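You operate a simulated robot arm through the tools that you are given. There is no shell and no other tool.

You are at the controls of a simulated robot arm. One attempt, no reset.

TASK
Swing the guard open on its stay and pull the medium trim up.
Fine: Free the guard latch, open the hinged guard and set the guard stay to holding before you pull; the trim ends proud, the other two stay home; leave the guard open. Drop, pinch and damage nothing, leave nothing switched on.

The check looks at the end state, three seconds after you hand in, the way a careful person would. Anything else that was tipped, shoved, dropped, spilled or broken makes it a failure.

THE ROBOT
A 6-joint arm with a three-finger gripper, fixed in place. Base frame: the origin is on the floor under the middle of its stand, x ahead of it, y to its left, z up. Readings come in m, degrees, newtons and seconds.
It reaches about 1.213 m from its shoulder. Its first joint turns from -166.0 to 166.0 degrees. Payload 4.89 kg.
Tool frame: the origin (TCP) lies between the finger pads and is the grasp point; the fingertips stand 0.03 m ahead of it; z points along the fingers, y is the line along which they close. The gripper opens to 0.164 m; its body begins 0.125 m behind the TCP.
Orientation is told as [roll, pitch, yaw] about the base's x, y, z axes, in that order, counted from this pose: with the fingers straight down and closing along the base's y, the tool's x points along the base's -x, its y along +y and its z along -z.

THE INTERFACE
- The arm moves only by the tool servo_tool. Its argument "motion" is a list of rows, each a list of 7 numbers: the opening, from 0 (shut) to 1 (fully open), then the shift along the base's x, y, z in m, then the turn, a rotation vector about the base's x, y, z in degrees. In form: [[fingers, dx, dy, dz, rx, ry, rz], ...]. A call has 1 to 20 rows; each row shifts and turns the commanded pose from where the row before left it. A row lasts 0.2 s, in which the tool goes at most 0.05 m and 8.6 degrees; a call with a longer step from one row to the next is refused whole, and so is a gripper value outside its range. Where a pose cannot be reached the arm comes as near as it can. A force on the tool above 80 N (or 10 N above the force at the start of the call, whichever is more), or a blocked arm, ends the call early, and 0.2 s more pass. The fingers move at their own pace (about 0.108 m/s each) and stop on an object; they squeeze with about 43 N. The grip force told is the motor's: it shows also when the fingers shut on nothing. Time passes only in rows, and 0.2 s behind the last, so rows that do not move let the fingers close. It gives the time, the measured TCP pose, the force on the tool (base axes), the opening and the grip force at its end, in the units of the frame above (readings bear some noise), with the torque about the TCP (base axes, N m) and any sound that the robot's microphone picked up.
- Cameras (640 x 400 px; columns grow to the right, rows downward): "scene" is fixed at [0.0507, -0.6509, 1.3439]; the picture's right is [-0.67, 0.74, 0.00], its down [0.61, 0.55, -0.56] and it looks along [-0.42, -0.38, -0.83] (base axes); focal length 214 px, centre (320, 200). "wrist" rides on the gripper at [0.076, -0.002, -0.152] in the tool frame; the picture's right is [0.02, 1.00, 0.00], its down [-0.88, 0.02, -0.47] and it looks along [-0.47, 0.01, 0.88] (tool axes); focal length 247 px, centre (320, 200). There is no depth. A picture from a camera that has moved, and an enlarged one, comes with that camera's place and axes in the base frame and with its lens.
- get_image(camera): a new picture of that camera. The clock stands still meanwhile.
- slide_trunk(by): moves the trunk up (or, below 0, down) by that many m; the arm rides with it, the base frame stays. It gives what a move gives, with no picture.
- inspect(camera, box): a new picture of the part [left, top, right, bottom] of that camera's present view, enlarged. The clock stands still meanwhile.
- finish_job(): hands the job in; it is judged then, once.

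Places have to be worked out from the pictures, the camera data and where the tool is seen. Open the gripper and draw the arm clear of the work before you hand the job in, unless the task says otherwise.

The tools are called after "Request:" as a command line: name --pt "numbers of a row" for each row, then --argument value for the rest, lists and objects as JSON in quotes. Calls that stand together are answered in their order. servo_tool: Moves the arm, as the interface text tells. Its arguments: {"type":"object","properties":{"motion":{"type":"array","items":{"type":"array","items":{"type":"number"}}}},"required":["motion"]} The other tools are called the same way: slide_trunk (by) moves the trunk up or down; get_image (camera) takes a picture; inspect (camera, box) takes an enlarged picture of a part of a camera's view; finish_job () hands the job in.

At the start:

```text
time: 0.0
eef_pos: [0.2125, -0.5854, 1.3342]
orientation: [0.0, 0.0, 0.0]
wrist_force: [-0.6, 0.0, 0.3]
wrist_torque: [0.02, 0.02, 0.01]
grip_width: 0.1641
grasp_force: 0.0
trunk travel left (down, up): [-0.275, 0.115]
```

scene: 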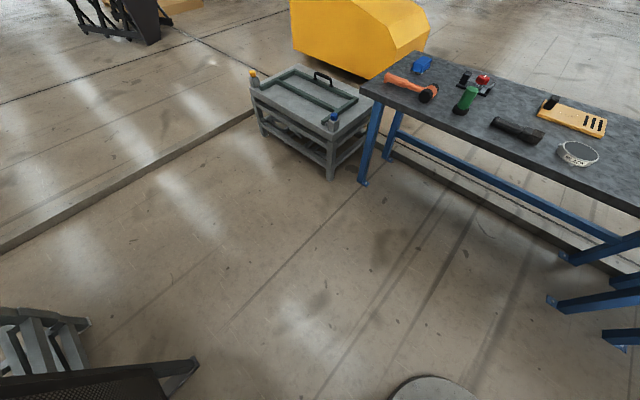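
wrist: 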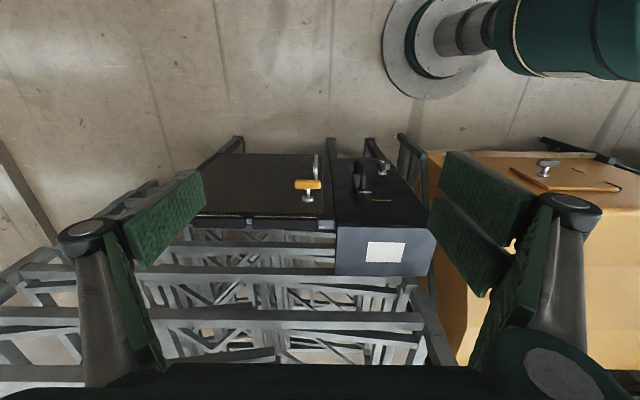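

I'll begin by looking closer at the views, since the wrist picture shows a machine-like fixture beneath the gripper.

Request:
inspect --camera "wrist" --box '[180, 120, 440, 290]'

Request:
inspect --camera "scene" --box '[360, 40, 640, 215]'

Request:
inspect --camera "scene" --box '[230, 50, 390, 190]'

Request:
inspect --camera "wrist" --box '[400, 120, 640, 270]'

```text
2.35 times, centred on (310, 205) of wrist
camera zoom: at [0.135, -0.5885, 1.486], right [-0.02, 1.0, 0.0], down [0.88, 0.02, 0.47], along [0.47, 0.01, -0.88], focal length 581 px, centre (344, 188)
```

zoom: 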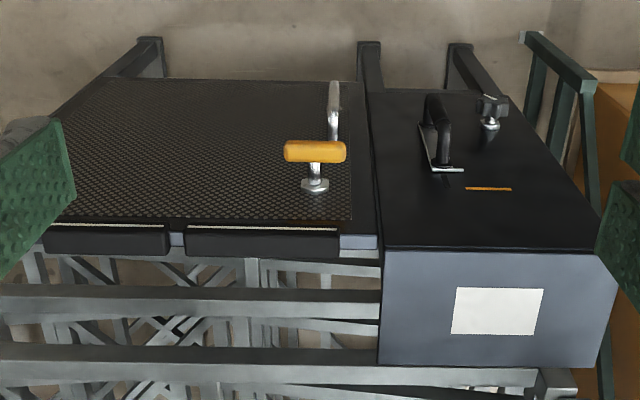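

```text
2.29 times, centred on (500, 128) of scene
camera zoom: at [0.0507, -0.6509, 1.3439], right [-0.67, 0.74, 0.0], down [0.61, 0.55, -0.56], along [-0.42, -0.38, -0.83], focal length 490 px, centre (-91, 366)
```

zoom: 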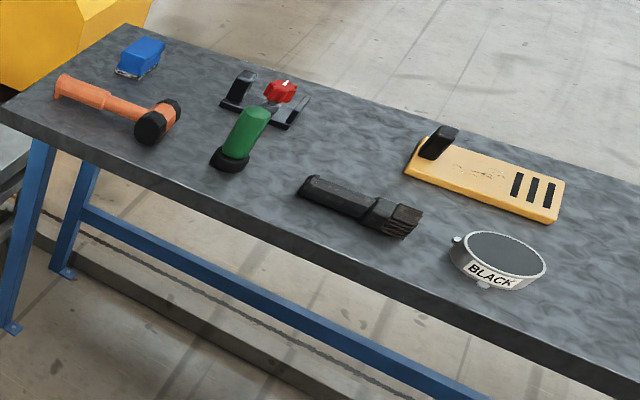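

```text
2.86 times, centred on (310, 120) of scene
camera zoom: at [0.0507, -0.6509, 1.3439], right [-0.67, 0.74, 0.0], down [0.61, 0.55, -0.56], along [-0.42, -0.38, -0.83], focal length 613 px, centre (349, 429)
```

zoom: 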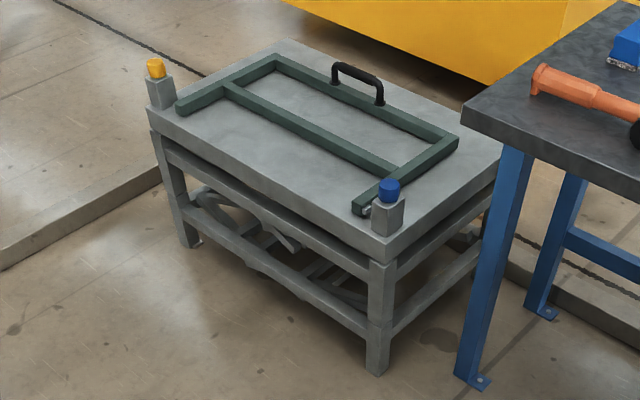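

```text
2.67 times, centred on (520, 195) of wrist
camera zoom: at [0.135, -0.5885, 1.486], right [-0.02, 1.0, 0.0], down [0.88, 0.02, 0.47], along [0.47, 0.01, -0.88], focal length 659 px, centre (-213, 213)
```

zoom: 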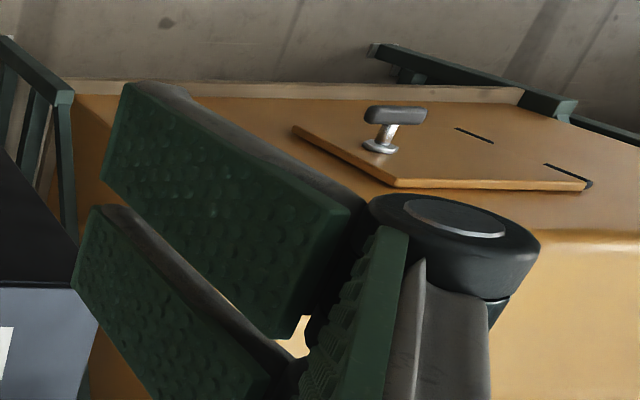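

Reachable candidates are the mesh-topped fixture with the yellow T-handle and the box next to it; I need depth, so I'll shift the arm sideways a little for parallax and compare the pictures.

Request:
servo_tool --pt "1 0 -0.04 0 0 0 0" --pt "1 0 -0.04 0 0 0 0" --pt "1 0 -0.04 0 0 0 0" --pt "1 0 -0.04 0 0 0 0" --pt "1 0 -0.04 0 0 0 0" --pt "1 0 0 0 0 0 0"

Request:
get_image --camera "wrist"

```text
time: 1.4
eef_pos: [0.2122, -0.787, 1.3344]
orientation: [0.0, -0.1, 0.0]
wrist_force: [-0.7, -1.9, -1.3]
wrist_torque: [0.24, 0.01, 0.01]
grip_width: 0.164
grasp_force: 0.1
trunk travel left (down, up): [-0.275, 0.115]
```

```text
taken
camera wrist: at [0.1342, -0.79, 1.4862], right [-0.02, 1.0, 0.0], down [0.88, 0.02, 0.47], along [0.47, 0.01, -0.88], focal length 247 px, centre (320, 200)
```

wrist: 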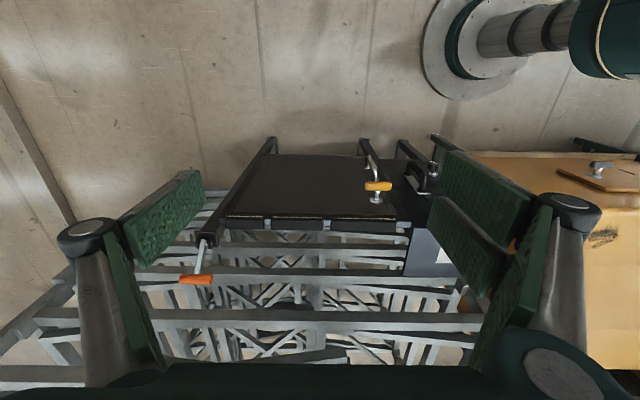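

Parallax puts the mesh top at roughly z≈0.84 and a new orange-handled lever appears at the left of the guard. Let me zoom in on both.

Request:
inspect --camera "wrist" --box '[180, 130, 340, 300]'

Request:
inspect --camera "wrist" --box '[310, 120, 470, 290]'

```text
2.35 times, centred on (260, 215) of wrist
camera zoom: at [0.1342, -0.79, 1.4862], right [-0.02, 1.0, 0.0], down [0.88, 0.02, 0.47], along [0.47, 0.01, -0.88], focal length 581 px, centre (461, 165)
```

zoom: 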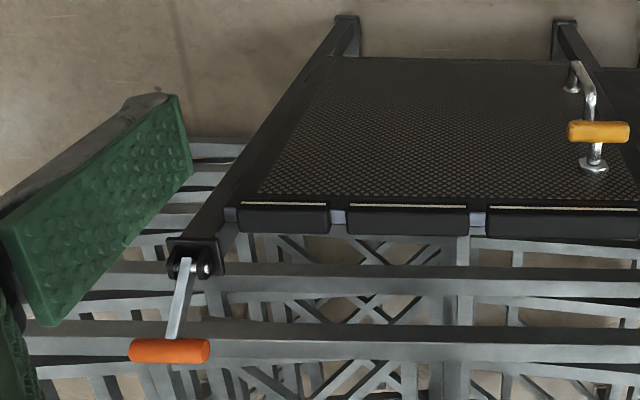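

```text
2.35 times, centred on (390, 205) of wrist
camera zoom: at [0.1342, -0.79, 1.4862], right [-0.02, 1.0, 0.0], down [0.88, 0.02, 0.47], along [0.47, 0.01, -0.88], focal length 581 px, centre (155, 188)
```

zoom: 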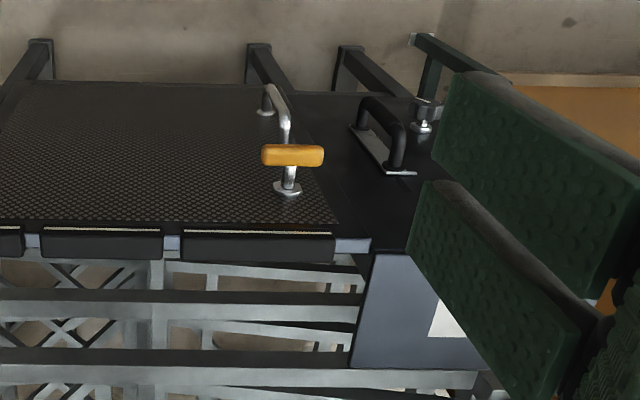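

The parallax shows the mesh is actually a vertical panel (x≈0.48, z≈0.39–0.92) facing the robot. I'll lower and tilt the tool forward to see it face-on.

Request:
servo_tool --pt "1 -0.01 0.005 -0.03 0 -8 0" --pt "1 -0.01 0.005 -0.03 0 -8 0" --pt "1 -0.01 0.005 -0.03 0 -8 0" --pt "1 -0.01 0.005 -0.03 0 -8 0" --pt "1 -0.01 0.005 -0.03 0 -8 0" --pt "1 -0.01 0.005 -0.03 0 -8 0" --pt "1 0 0 0 0 0 0"

Request:
get_image --camera "wrist"

```text
time: 3.0
eef_pos: [0.1524, -0.7586, 1.1526]
orientation: [0.0, -48.2, 0.0]
wrist_force: [-0.5, -0.3, -0.1]
wrist_torque: [0.09, -0.12, 0.1]
grip_width: 0.164
grasp_force: 0.1
trunk travel left (down, up): [-0.275, 0.115]
```

```text
taken
camera wrist: at [-0.013, -0.7603, 1.1971], right [-0.01, 1.0, -0.02], down [0.24, 0.02, 0.97], along [0.97, 0.01, -0.24], focal length 247 px, centre (320, 200)
```

wrist: 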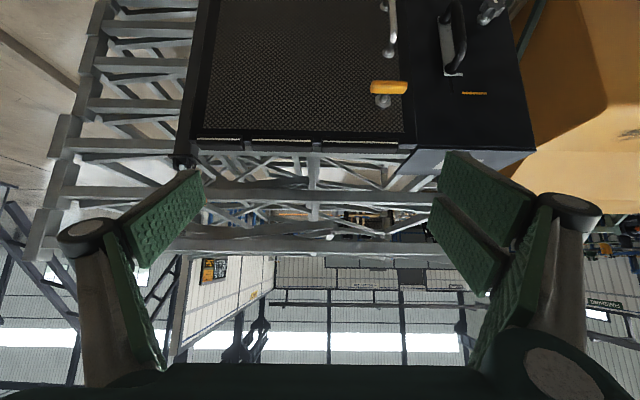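

The picture is upside down (image down = +z) and now shows the panel face-on near the top. I'll lower the tool to center the panel in view.

Request:
servo_tool --pt "1 -0.01 0.005 -0.04 0 0 0" --pt "1 -0.01 0.005 -0.04 0 0 0" --pt "1 -0.01 0.005 -0.04 0 0 0" --pt "1 -0.01 0.005 -0.04 0 0 0" --pt "1 -0.01 0.005 -0.04 0 0 0" --pt "1 -0.01 0.005 -0.04 0 0 0" --pt "1 -0.01 0.005 -0.04 0 0 0" --pt "1 -0.01 0.005 -0.04 0 0 0" --pt "1 0 0 0 0 0 0"

Request:
get_image --camera "wrist"

```text
time: 5.0
eef_pos: [0.0713, -0.7176, 0.8354]
orientation: [-0.1, -48.1, 0.1]
wrist_force: [0.4, -0.8, 0.1]
wrist_torque: [0.04, -0.06, 0.06]
grip_width: 0.164
grasp_force: 0.1
trunk travel left (down, up): [-0.275, 0.115]
```

```text
taken
camera wrist: at [-0.0938, -0.7193, 0.8797], right [-0.01, 1.0, -0.02], down [0.24, 0.02, 0.97], along [0.97, 0.01, -0.24], focal length 247 px, centre (320, 200)
```

wrist: 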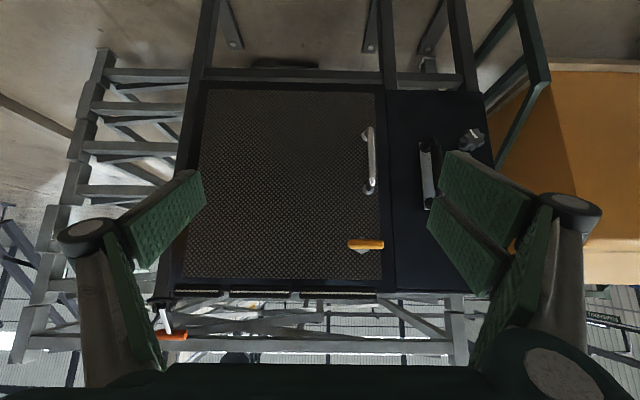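

Now the panel is fairly face-on; zooming in on parts to read the mechanism.

Request:
inspect --camera "wrist" --box '[320, 110, 400, 300]'

Request:
inspect --camera "wrist" --box '[140, 260, 260, 350]'

Request:
inspect --camera "wrist" --box '[380, 60, 520, 300]'

Request:
inspect --camera "wrist" --box '[180, 70, 340, 310]'

```text
2.11 times, centred on (360, 205) of wrist
camera zoom: at [-0.0938, -0.7193, 0.8797], right [-0.01, 1.0, -0.02], down [0.24, 0.02, 0.97], along [0.97, 0.01, -0.24], focal length 520 px, centre (236, 190)
```

zoom: 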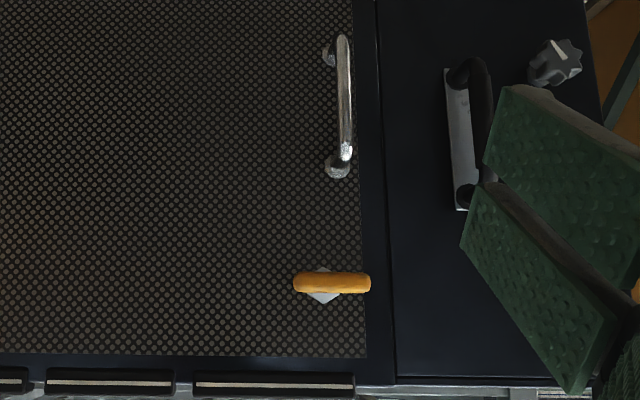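

```text
4.44 times, centred on (200, 305) of wrist
camera zoom: at [-0.0938, -0.7193, 0.8797], right [-0.01, 1.0, -0.02], down [0.24, 0.02, 0.97], along [0.97, 0.01, -0.24], focal length 1098 px, centre (853, -267)
```

zoom: 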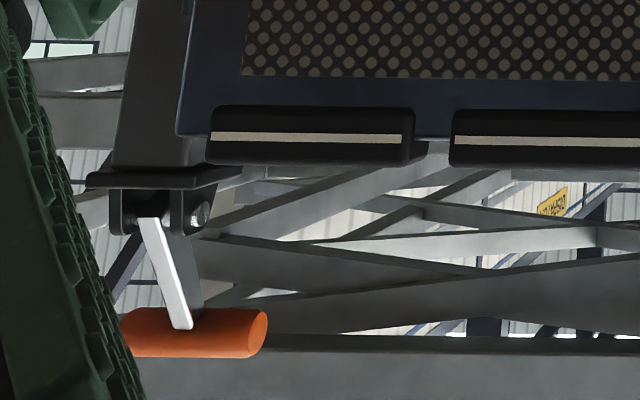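

```text
1.67 times, centred on (450, 180) of wrist
camera zoom: at [-0.0938, -0.7193, 0.8797], right [-0.01, 1.0, -0.02], down [0.24, 0.02, 0.97], along [0.97, 0.01, -0.24], focal length 412 px, centre (103, 233)
```

zoom: 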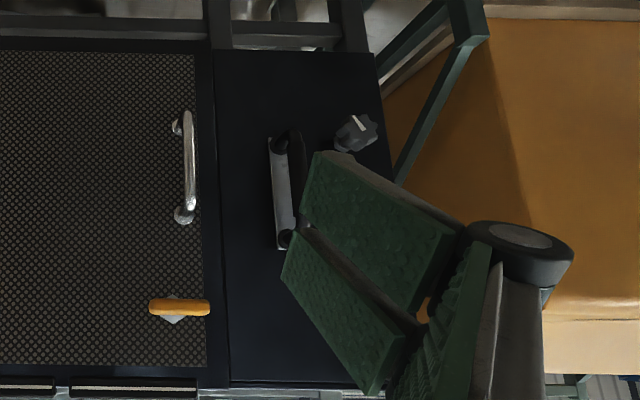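

```text
1.67 times, centred on (260, 190) of wrist
camera zoom: at [-0.0938, -0.7193, 0.8797], right [-0.01, 1.0, -0.02], down [0.24, 0.02, 0.97], along [0.97, 0.01, -0.24], focal length 412 px, centre (420, 217)
```

zoom: 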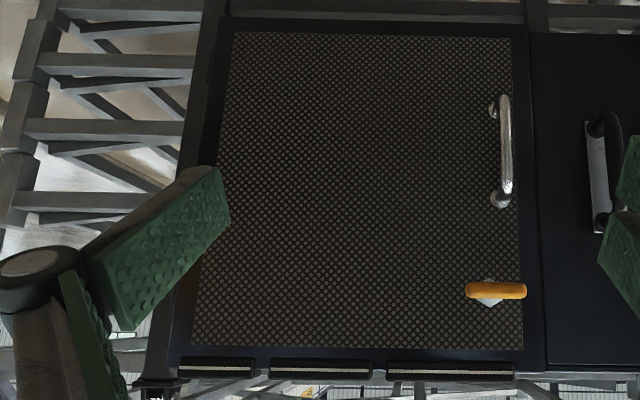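

The mesh door has a chrome pull (y≈-0.60), an orange T-latch above it, and an orange lever on the hinge post at about [0.575, -1.07, 1.06]. I'll now look at the three black blocks on the top edge from above and close.

Request:
servo_tool --pt "1 0.02 -0.01 0.04 0 5 0" --pt "1 0.02 -0.01 0.04 0 5 0" --pt "1 0.03 -0.01 0.03 0 5 0" --pt "1 0.03 -0.01 0.03 0 5 0" --pt "1 0.03 -0.01 0.03 0 5 0" --pt "1 0.03 -0.01 0.03 0 4 0" --pt "1 0.03 -0.01 0.03 0 0 0" --pt "1 0.02 -0.01 0.02 0 0 0" --pt "1 0 0 0 0 0 0"

Request:
get_image --camera "wrist"

```text
time: 7.0
eef_pos: [0.2852, -0.7964, 1.0863]
orientation: [-0.1, -19.1, 0.2]
wrist_force: [0.5, -0.1, -0.7]
wrist_torque: [0.0, 0.03, 0.0]
grip_width: 0.164
grasp_force: 0.0
trunk travel left (down, up): [-0.275, 0.115]
```

```text
taken
camera wrist: at [0.1616, -0.7995, 1.2047], right [-0.02, 1.0, -0.01], down [0.68, 0.02, 0.73], along [0.73, 0.01, -0.68], focal length 247 px, centre (320, 200)
```

wrist: 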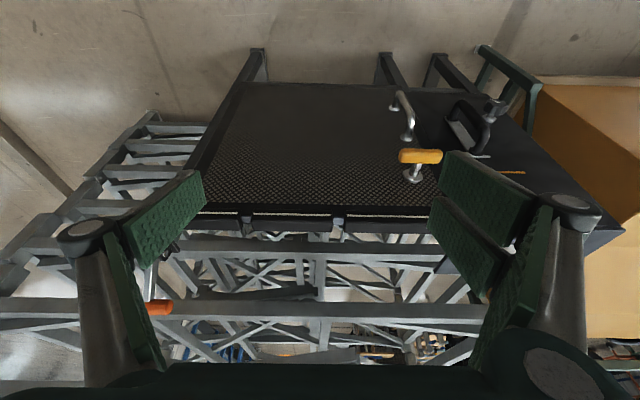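

Request:
inspect --camera "wrist" --box '[190, 180, 330, 260]'

Request:
inspect --camera "wrist" --box '[310, 180, 450, 260]'

Request:
inspect --camera "wrist" --box '[380, 80, 540, 190]'

```text
4.57 times, centred on (260, 220) of wrist
camera zoom: at [0.1616, -0.7995, 1.2047], right [-0.02, 1.0, -0.01], down [0.68, 0.02, 0.73], along [0.73, 0.01, -0.68], focal length 1129 px, centre (594, 109)
```

zoom: 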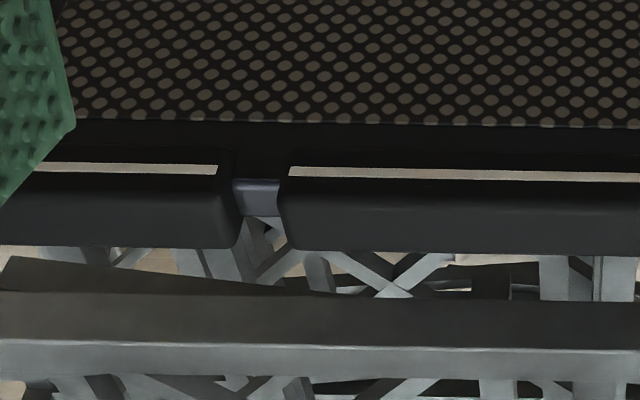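

```text
4.57 times, centred on (380, 220) of wrist
camera zoom: at [0.1616, -0.7995, 1.2047], right [-0.02, 1.0, -0.01], down [0.68, 0.02, 0.73], along [0.73, 0.01, -0.68], focal length 1129 px, centre (46, 109)
```

zoom: 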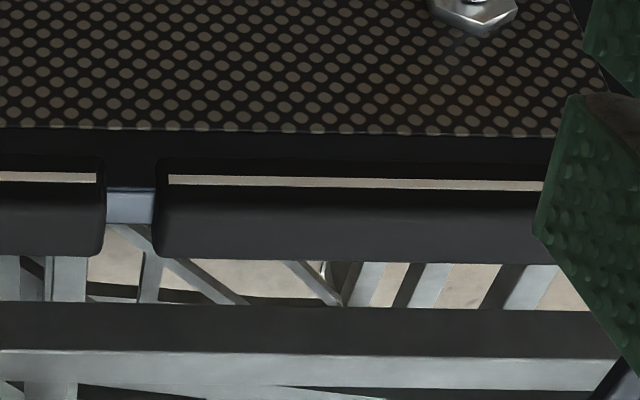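

```text
3.64 times, centred on (460, 135) of wrist
camera zoom: at [0.1616, -0.7995, 1.2047], right [-0.02, 1.0, -0.01], down [0.68, 0.02, 0.73], along [0.73, 0.01, -0.68], focal length 898 px, centre (-189, 436)
```

zoom: 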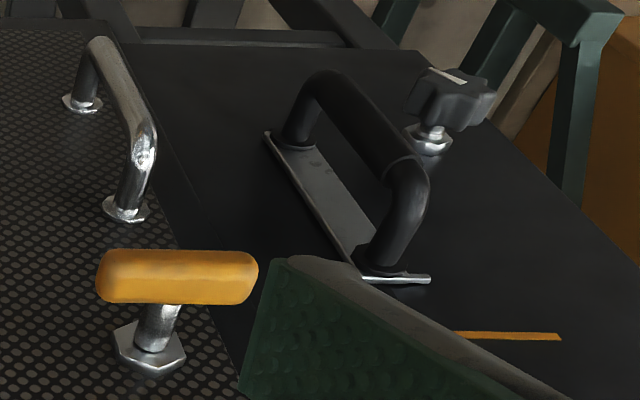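

The zooms are re-rendered sharply, so I'll zoom further into the gaps between blocks, the left (hinge) edge and the right edge of the guard.

Request:
inspect --camera "wrist" --box '[232, 205, 264, 225]'

Request:
inspect --camera "wrist" --box '[140, 180, 220, 330]'

Request:
inspect --camera "wrist" --box '[180, 60, 280, 180]'

Request:
inspect --camera "wrist" --box '[380, 130, 440, 220]'

```text
16.00 times, centred on (248, 215) of wrist
camera zoom: at [0.1616, -0.7995, 1.2047], right [-0.02, 1.0, -0.01], down [0.68, 0.02, 0.73], along [0.73, 0.01, -0.68], focal length 3952 px, centre (1472, -40)
```

zoom: 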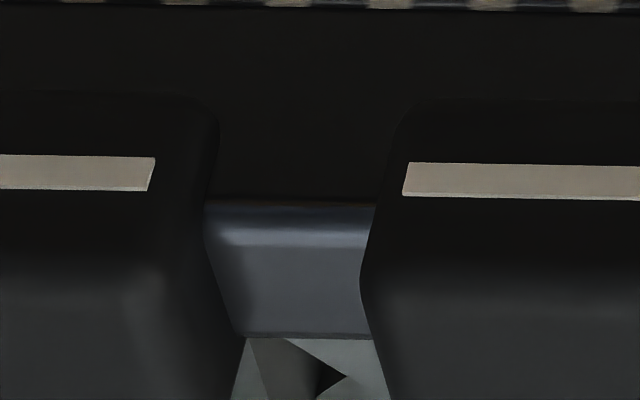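

```text
2.67 times, centred on (180, 255) of wrist
camera zoom: at [0.1616, -0.7995, 1.2047], right [-0.02, 1.0, -0.01], down [0.68, 0.02, 0.73], along [0.73, 0.01, -0.68], focal length 659 px, centre (693, 53)
```

zoom: 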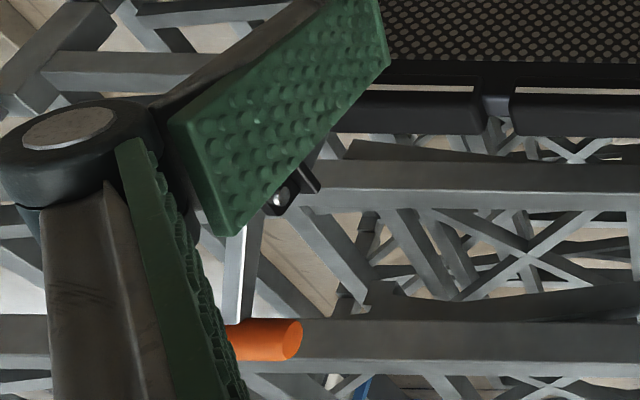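

```text
3.33 times, centred on (230, 120) of wrist
camera zoom: at [0.1616, -0.7995, 1.2047], right [-0.02, 1.0, -0.01], down [0.68, 0.02, 0.73], along [0.73, 0.01, -0.68], focal length 823 px, centre (620, 467)
```

zoom: 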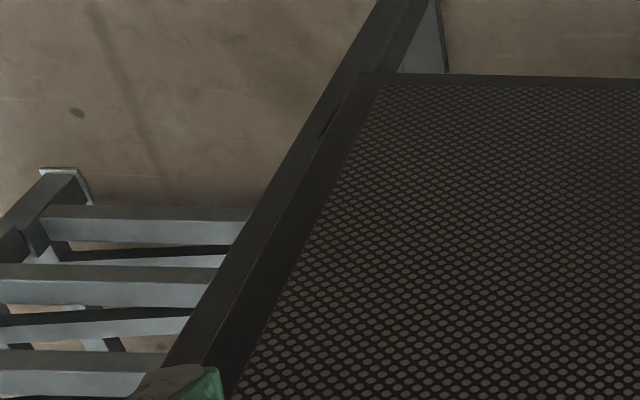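

```text
4.44 times, centred on (410, 175) of wrist
camera zoom: at [0.1616, -0.7995, 1.2047], right [-0.02, 1.0, -0.01], down [0.68, 0.02, 0.73], along [0.73, 0.01, -0.68], focal length 1098 px, centre (-80, 311)
```

zoom: 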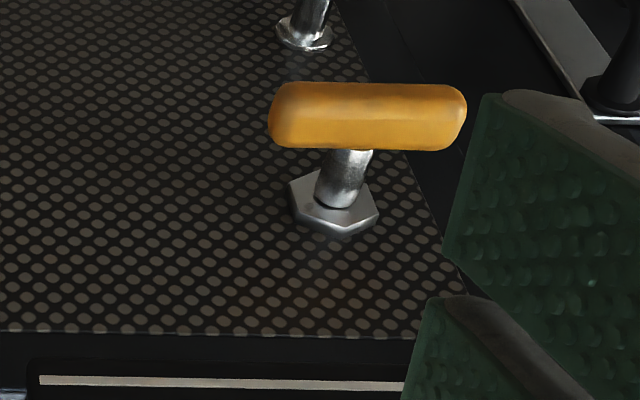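

The blocks are three "trims" saddled on the top edge (y-widths ≈0.10, 0.136, 0.166; medium is the middle one, centre y≈-0.84). First the latch: its T-bar is at about [0.428, -0.617, 0.843]. I'll bring the tool to point along +x in front of it, standing well off.

Request:
servo_tool --pt "1 -0.02 0.02 -0.01 0 -8 0" --pt "1 -0.02 0.02 -0.01 0 -8 0" --pt "1 -0.02 0.02 -0.01 0 -8 0" --pt "1 -0.015 0.02 -0.02 0 -8 0" --pt "1 -0.015 0.02 -0.02 0 -8 0" --pt "1 0 0.02 -0.03 0 -8 0" --pt "1 0 0.02 -0.03 0 -8 0" --pt "1 0 0.02 -0.03 0 -8 0" --pt "1 0 0.016 -0.03 0 -7 0" --pt "1 0 0 0 0 0 0"

Request:
get_image --camera "wrist"

Request:
get_image --camera "scene"

```text
time: 9.2
eef_pos: [0.1665, -0.7346, 0.9676]
orientation: [3.0, -89.9, -2.9]
wrist_force: [-0.1, -0.9, -0.6]
wrist_torque: [0.01, -0.07, 0.1]
grip_width: 0.1642
grasp_force: 0.0
out of reach, approached as far as the arm can: row 7, 8, 9
trunk travel left (down, up): [-0.275, 0.115]
```

```text
taken
camera wrist: at [0.0145, -0.7367, 0.8915], right [0.0, 1.0, -0.02], down [-0.47, 0.02, 0.88], along [0.88, 0.01, 0.47], focal length 247 px, centre (320, 200)
```

wrist: 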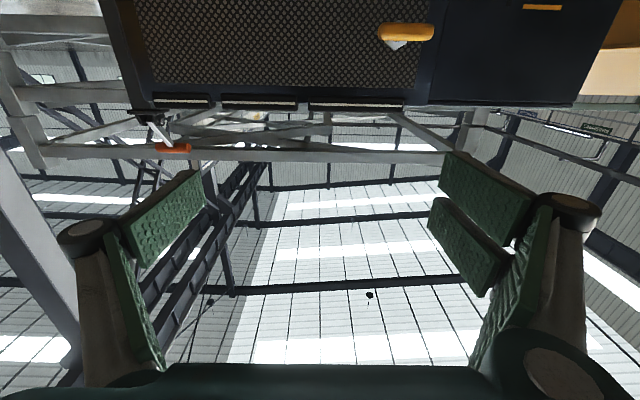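

```text
taken
```

scene: 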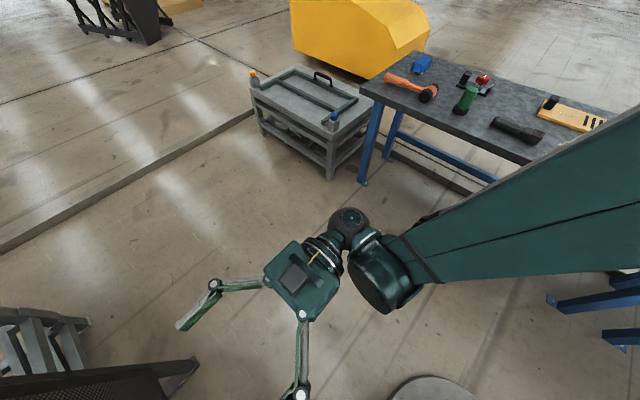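

The tool now points along +x, but the arm could not come as close in y as asked (stopped at y≈-0.735). Pre-latch position is further out in x, so I'll try moving toward [0.27, -0.62, 0.85] in small steps.

Request:
servo_tool --pt "1 0.02 0.0 -0.02 0 0 0" --pt "1 0.02 0.0 -0.02 0 0 0" --pt "1 0.02 0.02 -0.02 0 0 0" --pt "1 0.02 0.02 -0.02 0 0 0" --pt "1 0.02 0.02 -0.02 0 0 0" --pt "1 0 0.02 -0.01 0 0 0" --pt "1 0 0.02 0 0 0 0" --pt "1 0 0 0 0 0 0"

```text
time: 11.0
eef_pos: [0.2556, -0.7681, 0.9213]
orientation: [-12.5, -89.9, 12.8]
wrist_force: [-0.7, -0.3, -0.1]
wrist_torque: [-0.01, 0.0, -0.01]
grip_width: 0.164
grasp_force: 0.1
out of reach, approached as far as the arm can: row 1, 2, 3, 4, 5, 6, 7
trunk travel left (down, up): [-0.275, 0.115]
```

The arm is blocked by a reach limit in this posture (it wants to stay higher and farther out). Lowering the trunk should help since the work is low; I'll lower it by 0.1 m with the tool well clear and re-test.

Request:
slide_trunk --by -0.1

Request:
servo_tool --pt "1 0.0 0.03 0 0 0 0" --pt "1 0.0 0.03 0 0 0 0" --pt "1 0.0 0.03 0 0 0 0" --pt "1 0 0 0 0 0 0"

```text
time: 12.3
eef_pos: [0.2543, -0.7696, 0.8206]
orientation: [-15.3, -89.8, 15.5]
wrist_force: [0.1, -0.1, -0.2]
wrist_torque: [0.03, -0.02, 0.03]
grip_width: 0.164
grasp_force: 0.1
trunk travel left (down, up): [-0.175, 0.215]
```

```text
time: 13.3
eef_pos: [0.2467, -0.7538, 0.8541]
orientation: [-7.9, -89.8, 8.3]
wrist_force: [-0.1, -0.6, 0.3]
wrist_torque: [0.02, -0.01, 0.0]
grip_width: 0.1639
grasp_force: 0.1
out of reach, approached as far as the arm can: row 1, 2, 3
trunk travel left (down, up): [-0.175, 0.215]
```

The readings suggest a minimum distance from a shoulder that sits low, so lowering the trunk further should give room at the latch. I'll lower it the rest of the way while raising the tool afterwards.

Request:
servo_tool --pt "1 0.0 -0.02 0.03 0 0 0" --pt "1 0.0 -0.01 0.03 0 0 0" --pt "1 0 0 0 0 0 0"

Request:
slide_trunk --by -0.16

Request:
servo_tool --pt "1 0.0 0.01 0.03 0 0 0" --pt "1 0.0 0.02 0.03 0 0 0" --pt "1 0.0 0.02 0.03 0 0 0" --pt "1 0.0 0.02 0.02 0 0 0" --pt "1 0 0.02 0.02 0 0 0" --pt "1 0 0 0 0 0 0"

```text
time: 14.1
eef_pos: [0.2463, -0.78, 0.9141]
orientation: [-11.5, -89.9, 11.8]
wrist_force: [-0.1, -0.8, 0.1]
wrist_torque: [-0.02, 0.01, -0.02]
grip_width: 0.1639
grasp_force: 0.0
trunk travel left (down, up): [-0.175, 0.215]
```

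```text
time: 16.0
eef_pos: [0.2469, -0.7809, 0.7549]
orientation: [-13.7, -89.9, 14.0]
wrist_force: [0.2, -0.1, -0.2]
wrist_torque: [0.0, 0.0, 0.03]
grip_width: 0.164
grasp_force: 0.1
trunk travel left (down, up): [-0.015, 0.375]
```

```text
time: 17.4
eef_pos: [0.2474, -0.6936, 0.883]
orientation: [-6.5, -89.9, 6.8]
wrist_force: [-0.1, -1.1, -0.5]
wrist_torque: [0.0, -0.02, 0.09]
grip_width: 0.164
grasp_force: 0.0
trunk travel left (down, up): [-0.015, 0.375]
```

Lowering the trunk worked—no reach complaint now. I'll go on to line up with the latch at y≈-0.617, z≈0.85, still standing off in x.

Request:
servo_tool --pt "1 0.01 0.02 0 0 0 0" --pt "1 0.01 0.02 0 0 0 0" --pt "1 0.01 0.02 0 0 0 0" --pt "1 0.01 0.015 -0.01 0 0 0" --pt "1 0 0 -0.01 0 0 0" --pt "1 0 0 -0.01 0 0 0" --pt "1 0 0 0 0 0 0"

Request:
get_image --camera "wrist"

Request:
get_image --camera "scene"

```text
time: 19.0
eef_pos: [0.2865, -0.6293, 0.8671]
orientation: [-6.2, -89.9, 6.8]
wrist_force: [0.2, 0.2, 0.6]
wrist_torque: [0.01, 0.0, 0.01]
grip_width: 0.1641
grasp_force: 0.0
out of reach, approached as far as the arm can: row 4, 5, 6
trunk travel left (down, up): [-0.015, 0.375]
```

```text
taken
camera wrist: at [0.1338, -0.6315, 0.7905], right [-0.01, 1.0, -0.02], down [-0.47, 0.02, 0.88], along [0.88, 0.02, 0.47], focal length 247 px, centre (320, 200)
```

wrist: 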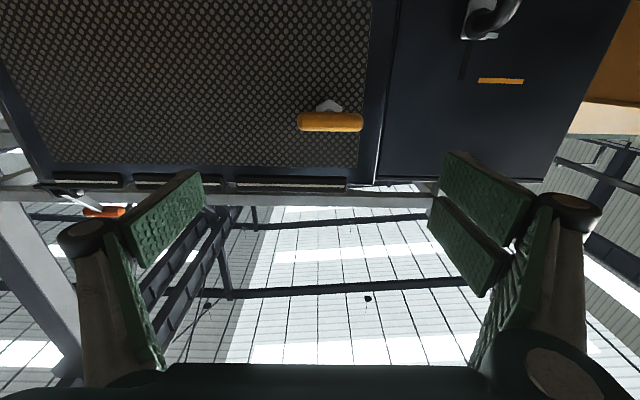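

```text
taken
```

scene: 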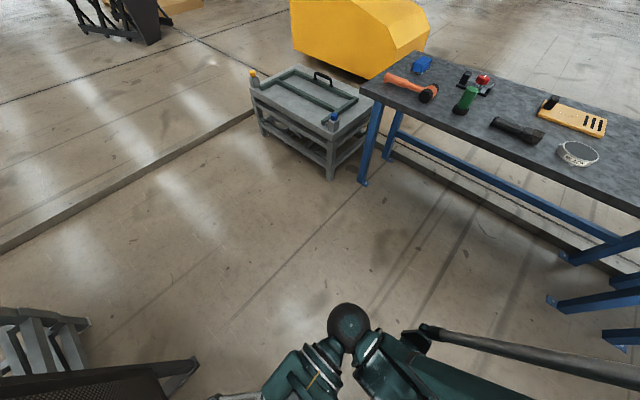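

The latch bar re-checks at ≈[0.428, -0.616, 0.844] from this view. I'll roll the tool 90° about x so the fingers close vertically across the bar's thickness.

Request:
servo_tool --pt "0.6 0 0 0 8.2 0 0" --pt "0.6 0 0 0 8.2 0 0" --pt "0.6 0 0 0 8.2 0 0" --pt "0.6 0 0 0 8.2 0 0" --pt "0.6 0 0 0 8.2 0 0" --pt "0.6 0 0 0 8.2 0 0" --pt "0.6 0 0 0 8.2 0 0" --pt "0.6 0 0 0 8.2 0 0" --pt "0.6 0 0 0 8.2 0 0" --pt "0.6 0 0 0 8.2 0 0" --pt "0.6 0 0 0 8.0 0 0" --pt "0.6 0 0 0 0 0 0"

Request:
get_image --camera "wrist"

```text
time: 21.6
eef_pos: [0.2854, -0.6286, 0.8686]
orientation: [90.1, 0.0, -89.8]
wrist_force: [0.1, -0.4, 0.1]
wrist_torque: [0.01, -0.01, 0.01]
grip_width: 0.0985
grasp_force: 0.0
trunk travel left (down, up): [-0.015, 0.375]
```

```text
taken
camera wrist: at [0.1328, -0.5533, 0.8668], right [0.0, 0.02, 1.0], down [-0.47, -0.88, 0.02], along [0.88, -0.47, 0.01], focal length 247 px, centre (320, 200)
```

wrist: 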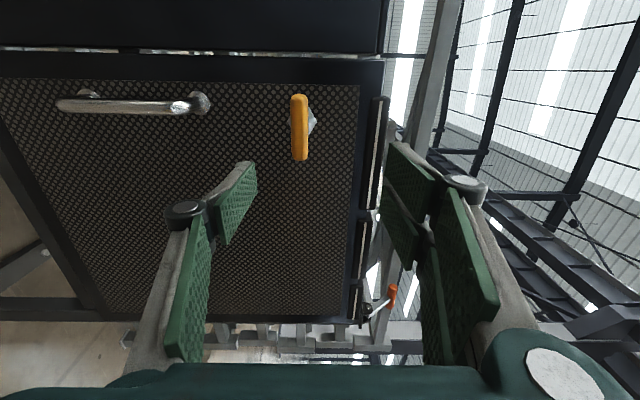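

The bar lines up consistently at ≈[0.428, -0.615, 0.844] in the new view. I'll advance the open fingers over it, stopping short of the final depth to check.

Request:
servo_tool --pt "0.6 0.02 0.003 0 0 0 0" --pt "0.6 0.02 0.003 -0.005 0 0 0" --pt "0.6 0.02 0.003 -0.005 0 0 0" --pt "0.6 0.02 0.003 -0.008 0 0 0" --pt "0.6 0.01 0.002 -0.007 0 0 0" --pt "0.6 0 0 0 0 0 0"

Request:
get_image --camera "wrist"

```text
time: 23.0
eef_pos: [0.3771, -0.6338, 0.8623]
orientation: [90.1, 0.0, -89.8]
wrist_force: [-0.4, -0.4, 0.1]
wrist_torque: [0.0, 0.03, -0.04]
grip_width: 0.0984
grasp_force: 0.1
out of reach, approached as far as the arm can: row 2, 3, 4, 5
trunk travel left (down, up): [-0.015, 0.375]
```

```text
taken
camera wrist: at [0.2238, -0.5583, 0.8611], right [0.0, 0.02, 1.0], down [-0.47, -0.88, 0.02], along [0.88, -0.47, 0.01], focal length 247 px, centre (320, 200)
```

wrist: 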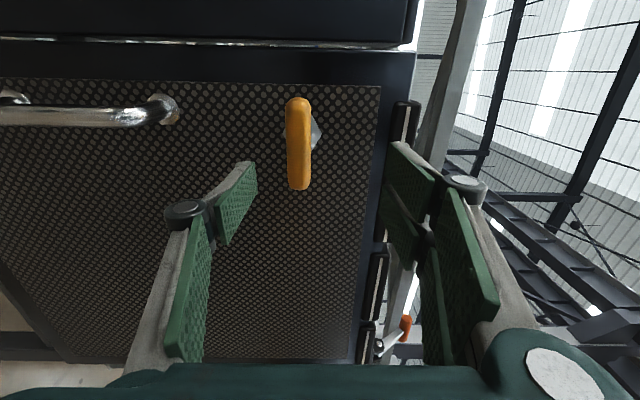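

The bar sits squarely between the fingers but the arm is ~2.7 cm short toward the bar centre. A small yaw (+12°) of the tool keeps the pads parallel to the bar and moves the wrist outward to gain reach; I'll also use the last bit of trunk travel.

Request:
slide_trunk --by -0.014

Request:
servo_tool --pt "0.6 0 0 0 0 0 6" --pt "0.6 0 0 0 0 0 6" --pt "0.6 0 0.006 -0.002 0 0 0" --pt "0.6 0 0.006 -0.002 0 0 0" --pt "0.6 0 0.006 0 0 0 0" --pt "0.6 0 0 0 0 0 0"

Request:
get_image --camera "wrist"

```text
time: 23.6
eef_pos: [0.3768, -0.6328, 0.8481]
orientation: [90.1, 0.0, -89.9]
wrist_force: [0.4, -0.8, 0.1]
wrist_torque: [-0.03, 0.01, 0.01]
grip_width: 0.0982
grasp_force: 0.0
trunk travel left (down, up): [-0.001, 0.389]
```

```text
time: 25.0
eef_pos: [0.3774, -0.6148, 0.8447]
orientation: [90.1, 0.1, -77.8]
wrist_force: [0.3, -1.0, 0.3]
wrist_torque: [0.04, 0.0, 0.02]
grip_width: 0.0984
grasp_force: 0.0
trunk travel left (down, up): [-0.001, 0.389]
```

```text
taken
camera wrist: at [0.2116, -0.5738, 0.8422], right [-0.01, 0.02, 1.0], down [-0.28, -0.96, 0.02], along [0.96, -0.28, 0.01], focal length 247 px, centre (320, 200)
```

wrist: 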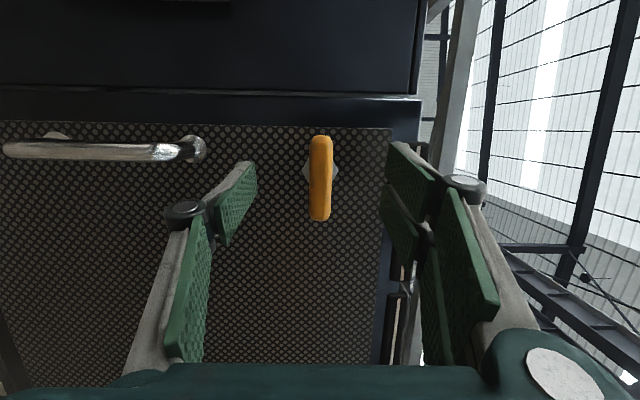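

Bar is centred between the pads (z≈0.844, y≈-0.616). Advancing 5 cm in x, then closing onto it.

Request:
servo_tool --pt "0.6 0.015 0 0 0 0 0" --pt "0.6 0.015 0 0 0 0 0" --pt "0.6 0.01 0 0 0 0 0" --pt "0.6 0.01 -0.001 0 0 0 0" --pt "0.6 0 0 0 0 0 0"

Request:
get_image --camera "wrist"

```text
time: 26.2
eef_pos: [0.4267, -0.6166, 0.8455]
orientation: [90.2, 0.1, -77.8]
wrist_force: [0.2, -0.3, 0.4]
wrist_torque: [-0.02, 0.03, -0.03]
grip_width: 0.0984
grasp_force: 0.0
trunk travel left (down, up): [-0.001, 0.389]
```

```text
taken
camera wrist: at [0.2615, -0.5743, 0.8432], right [-0.01, 0.02, 1.0], down [-0.28, -0.96, 0.02], along [0.96, -0.28, 0.01], focal length 247 px, centre (320, 200)
```

wrist: 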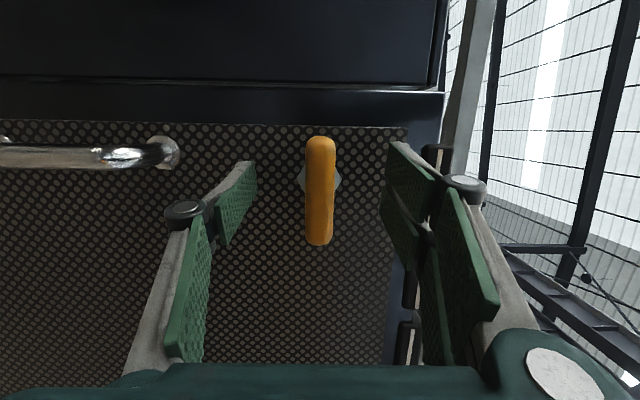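

The bar sits at the TCP. Closing the fingers on it.

Request:
servo_tool --pt "0.3 0 0 0 0 0 0" --pt "0.1 0 0 0 0 0 0" --pt "0 0 0 0 0 0 0" --pt "0 0 0 0 0 0 0"

Request:
get_image --camera "wrist"

```text
time: 27.2
eef_pos: [0.4269, -0.6158, 0.8452]
orientation: [90.1, 0.0, -77.8]
wrist_force: [0.1, 2.1, -3.9]
wrist_torque: [0.01, 0.04, -0.03]
grip_width: 0.0188
grasp_force: 44.7
trunk travel left (down, up): [-0.001, 0.389]
```

```text
taken
camera wrist: at [0.2615, -0.5742, 0.843], right [-0.01, 0.02, 1.0], down [-0.28, -0.96, 0.02], along [0.96, -0.28, 0.01], focal length 247 px, centre (320, 200)
```

wrist: 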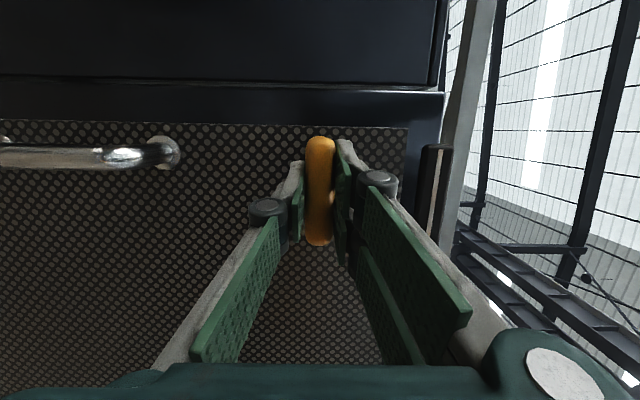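

Solid grip (18.8 mm, 45 N). I'll try a small turn counter-clockwise as seen from the robot (negative about x) and watch the torque.

Request:
servo_tool --pt "0 0 0 0 -3 0 0" --pt "0 0 0 0 -3 0 0" --pt "0 0 0 0 -3 0 0" --pt "0 0 0 0 0 0 0"

```text
time: 28.2
eef_pos: [0.4271, -0.6167, 0.8464]
orientation: [88.2, -8.9, -77.8]
wrist_force: [-9.8, -12.6, 21.3]
wrist_torque: [2.79, -1.23, -0.39]
grip_width: 0.0248
grasp_force: 44.5
trunk travel left (down, up): [-0.001, 0.389]
```

Torque rose to 2.8 N·m and the fingers were being pried apart, so the bar resists this way. I'll return and try the other direction.

Request:
servo_tool --pt "0 0 0 0 3 0 0" --pt "0 0 0 0 3 0 0" --pt "0 0 0 0 3 0 0" --pt "0 0 0 0 0 0 0"

Request:
servo_tool --pt "0 0 0 0 3 0 0" --pt "0 0 0 0 3 0 0" --pt "0 0 0 0 3 0 0" --pt "0 0 0 0 0 0 0"

```text
time: 29.2
eef_pos: [0.427, -0.6142, 0.8448]
orientation: [90.0, 0.0, -77.7]
wrist_force: [4.0, 11.9, 3.8]
wrist_torque: [0.04, -0.03, 0.2]
grip_width: 0.0187
grasp_force: 45.0
trunk travel left (down, up): [-0.001, 0.389]
```

```text
time: 30.2
eef_pos: [0.4273, -0.6155, 0.8458]
orientation: [91.9, 8.8, -77.6]
wrist_force: [17.8, 14.0, 1.4]
wrist_torque: [0.0, -0.09, 0.8]
grip_width: 0.0189
grasp_force: 44.8
trunk travel left (down, up): [-0.001, 0.389]
```

That direction turns freely (torque ≈0, grip width steady). I'll continue turning about the tool's own axis to stay in reach, checking the torque.

Request:
servo_tool --pt "0 0 0 0 5.87 1.23 0.1" --pt "0 0 0 0 5.87 1.23 0.1" --pt "0 0 0 0 5.87 1.23 0.1" --pt "0 0 0 0 5.87 1.23 0.1" --pt "0 0 0 0 0 0 0"

Request:
get_image --camera "wrist"

```text
time: 31.4
eef_pos: [0.4244, -0.6155, 0.8447]
orientation: [92.5, 33.0, -77.2]
wrist_force: [-3.4, -0.4, 26.9]
wrist_torque: [-0.01, -0.98, -1.4]
grip_width: 0.0207
grasp_force: 45.3
trunk travel left (down, up): [-0.001, 0.389]
```

```text
taken
camera wrist: at [0.2612, -0.5837, 0.8802], right [0.07, -0.52, 0.85], down [-0.3, -0.83, -0.48], along [0.95, -0.22, -0.22], focal length 247 px, centre (320, 200)
```

wrist: 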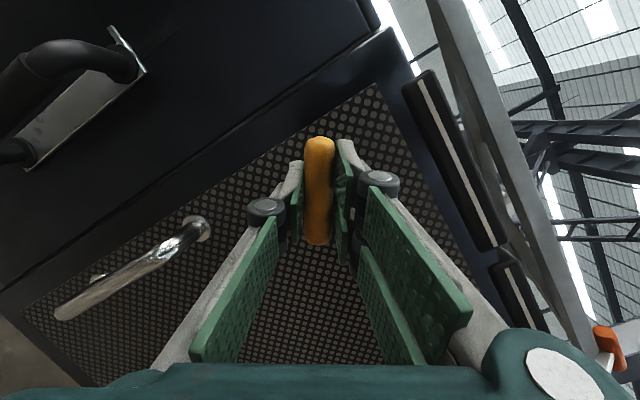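

The bar follows, but the slight skew is loading the grip (27 N). I'll loosen the fingers slightly so they merely cage the bar, and keep turning.

Request:
servo_tool --pt "0.16 0 0 0 0 0 0" --pt "0.16 0 0 0 5.87 1.23 0" --pt "0.16 0 0 0 5.87 1.23 0" --pt "0.16 0 0 0 5.87 1.23 0" --pt "0.16 0 0 0 5.87 1.23 0" --pt "0.16 0 0 0 5.87 1.23 0" --pt "0.16 0 0 0 0 0 0"

Request:
get_image --camera "wrist"

```text
time: 33.0
eef_pos: [0.4267, -0.617, 0.8447]
orientation: [93.5, 62.8, -76.3]
wrist_force: [0.0, -1.4, 0.4]
wrist_torque: [-0.04, -0.02, -0.02]
grip_width: 0.0273
grasp_force: 0.9
trunk travel left (down, up): [-0.001, 0.389]
```

```text
taken
camera wrist: at [0.268, -0.6102, 0.908], right [0.15, -0.87, 0.48], down [-0.37, -0.5, -0.79], along [0.92, -0.06, -0.39], focal length 247 px, centre (320, 200)
```

wrist: 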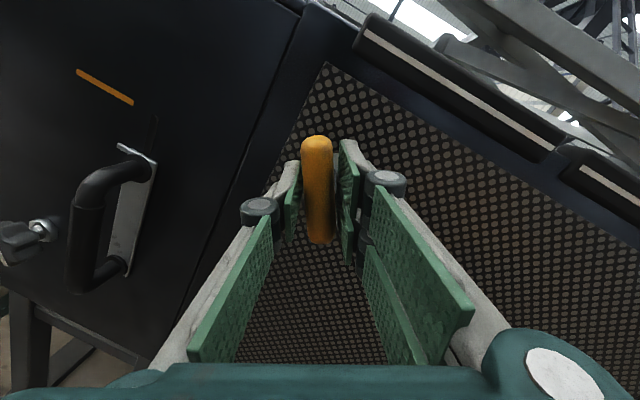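

Zero load now and the bar is at ~63° with the fingers. Continuing the caged turn to ~95° and watching for a stop.

Request:
servo_tool --pt "0.16 0 0 0 5.87 1.23 0" --pt "0.16 0 0 0 5.87 1.23 0" --pt "0.16 0 0 0 5.87 1.23 0" --pt "0.16 0 0 0 5.87 1.23 0" --pt "0.16 0 0 0 5.87 1.23 0" --pt "0.16 0 0 0 0 0 0"

Request:
get_image --camera "wrist"

```text
time: 34.4
eef_pos: [0.4266, -0.6171, 0.8458]
orientation: [-105.4, 87.1, 84.5]
wrist_force: [-1.1, -1.4, -0.1]
wrist_torque: [-0.06, 0.0, -0.03]
grip_width: 0.027
grasp_force: 1.1
trunk travel left (down, up): [-0.001, 0.389]
```

```text
taken
camera wrist: at [0.2756, -0.6468, 0.9193], right [0.17, -0.98, -0.03], down [-0.46, -0.06, -0.89], along [0.87, 0.17, -0.46], focal length 247 px, centre (320, 200)
```

wrist: 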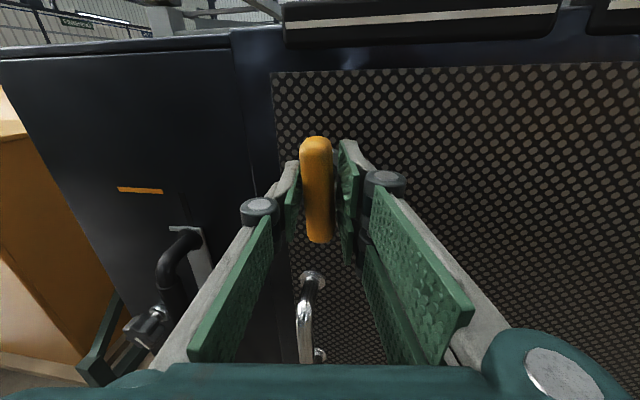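

The bar is about vertical with no load. I'll turn a bit more to find whether there's a stop.

Request:
servo_tool --pt "0.16 0 0 0 3.9 0.82 0" --pt "0.16 0 0 0 3.9 0.82 0" --pt "0.16 0 0 0 0 0 0"

Request:
inspect --camera "wrist" --box '[230, 50, 410, 260]'

```text
time: 35.2
eef_pos: [0.4267, -0.618, 0.8449]
orientation: [-92.8, 79.2, 97.1]
wrist_force: [1.6, -15.8, 5.4]
wrist_torque: [-0.56, -0.15, -0.23]
grip_width: 0.0319
grasp_force: 6.3
trunk travel left (down, up): [-0.001, 0.389]
```

```text
1.90 times, centred on (320, 155) of wrist
camera zoom: at [0.2774, -0.6572, 0.9187], right [0.17, -0.97, -0.17], down [-0.48, 0.06, -0.87], along [0.86, 0.23, -0.46], focal length 470 px, centre (320, 286)
```

zoom: 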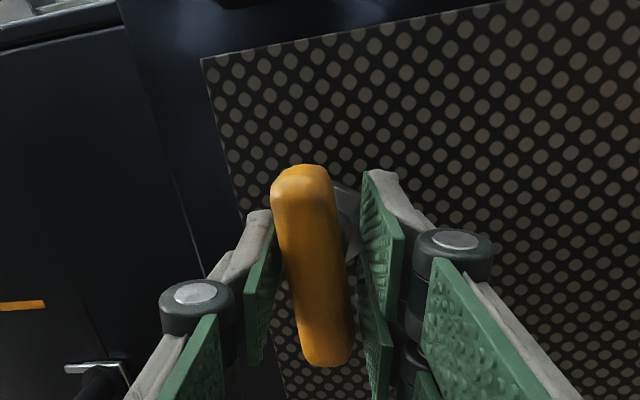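

A stop is reached at ~90° (torque −0.6, fingers being spread): the latch is freed. I'll relax the turn, open up and back off.

Request:
servo_tool --pt "0.16 0 0 0 -3.9 -0.82 0" --pt "0.3 0 0 0 -3.9 -0.82 0" --pt "0.5 0 0 0 0 0 0" --pt "0.5 -0.03 -0.005 0 0 0 0" --pt "0.5 -0.03 -0.005 0 0 0 0" --pt "0.5 -0.03 -0.005 0 0 0 0" --pt "0.5 0 0 0 0 0 0"

Request:
get_image --camera "wrist"

```text
time: 36.8
eef_pos: [0.3368, -0.6345, 0.8449]
orientation: [-105.9, 87.1, 84.2]
wrist_force: [1.3, 1.0, 0.4]
wrist_torque: [0.0, 0.02, 0.01]
grip_width: 0.0819
grasp_force: 0.1
trunk travel left (down, up): [-0.001, 0.389]
```

```text
taken
camera wrist: at [0.1861, -0.6638, 0.9184], right [0.17, -0.98, -0.03], down [-0.46, -0.06, -0.89], along [0.87, 0.17, -0.46], focal length 247 px, centre (320, 200)
```

wrist: 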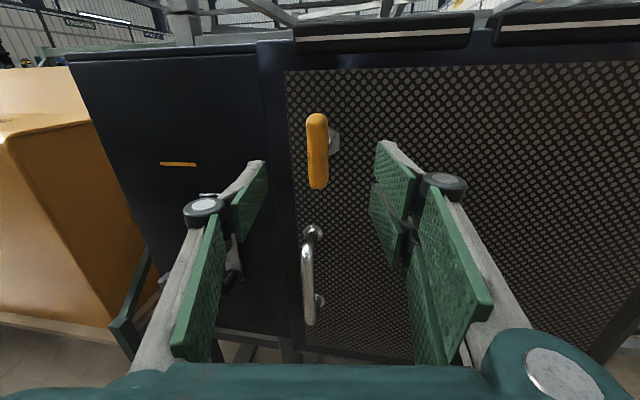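

The T-bar is now vertical. Next the chrome pull: triangulated bar at x≈0.431, y≈-0.596, z≈0.585–0.69. I'll move to a pre-grasp pose with the tool pitched ~25° down and azimuth ~20° (keeps the wrist in reach and the camera clear of the T-bar).

Request:
servo_tool --pt "0.5 -0.01 0 -0.02 -2.14 5.87 2.5" --pt "0.5 -0.01 0 -0.03 -2.14 5.87 2.5" --pt "0.5 0.0 0 -0.03 -2.14 5.87 2.5" --pt "0.5 0.0 0 -0.03 -2.14 5.87 2.5" --pt "0.5 0.005 0.001 -0.03 0 0 0" --pt "0.5 0.005 0.001 -0.025 0 0 0" --pt "0.5 0 0 0 0 0 0"

Request:
get_image --camera "wrist"

```text
time: 38.4
eef_pos: [0.3276, -0.6293, 0.6789]
orientation: [-0.9, 65.9, -161.4]
wrist_force: [-0.5, 0.0, 0.1]
wrist_torque: [-0.03, 0.03, -0.04]
grip_width: 0.082
grasp_force: 0.0
trunk travel left (down, up): [-0.001, 0.389]
```

```text
taken
camera wrist: at [0.2245, -0.6655, 0.8105], right [0.34, -0.94, 0.01], down [-0.74, -0.28, -0.61], along [0.58, 0.2, -0.79], focal length 247 px, centre (320, 200)
```

wrist: 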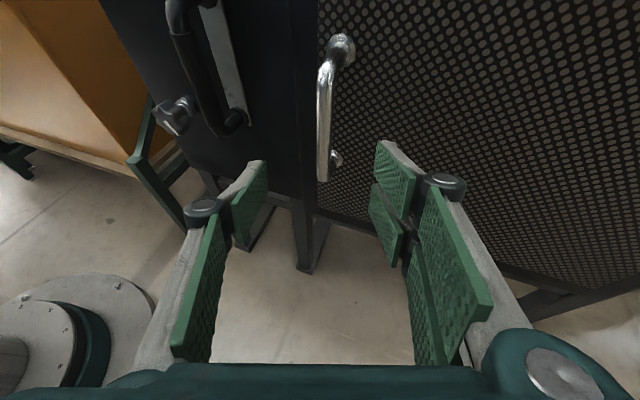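

The handle lines up with the tool's approach line. Advancing ~0.118 m along the tool axis onto the chrome bar.

Request:
servo_tool --pt "0.5 0.02 0.0064 -0.009 0 0 0" --pt "0.5 0.02 0.0064 -0.009 0 0 0" --pt "0.5 0.02 0.0064 -0.009 0 0 0" --pt "0.5 0.02 0.0064 -0.009 0 0 0" --pt "0.5 0.015 0.005 -0.007 0 0 0" --pt "0.5 0.006 0.002 -0.003 0 0 0" --pt "0.5 0 0 0 0 0 0"

Request:
get_image --camera "wrist"

```text
time: 40.0
eef_pos: [0.4286, -0.6038, 0.6401]
orientation: [-1.2, 66.0, -161.4]
wrist_force: [-2.6, 0.1, 0.7]
wrist_torque: [0.0, -0.06, -0.06]
grip_width: 0.0818
grasp_force: 0.1
out of reach, approached as far as the arm can: row 5
trunk travel left (down, up): [-0.001, 0.389]
```

```text
taken
camera wrist: at [0.3268, -0.6407, 0.7719], right [0.34, -0.94, 0.01], down [-0.74, -0.28, -0.61], along [0.58, 0.2, -0.79], focal length 247 px, centre (320, 200)
```

wrist: 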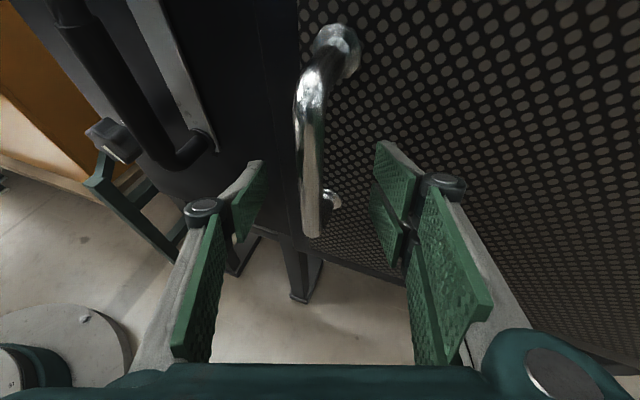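

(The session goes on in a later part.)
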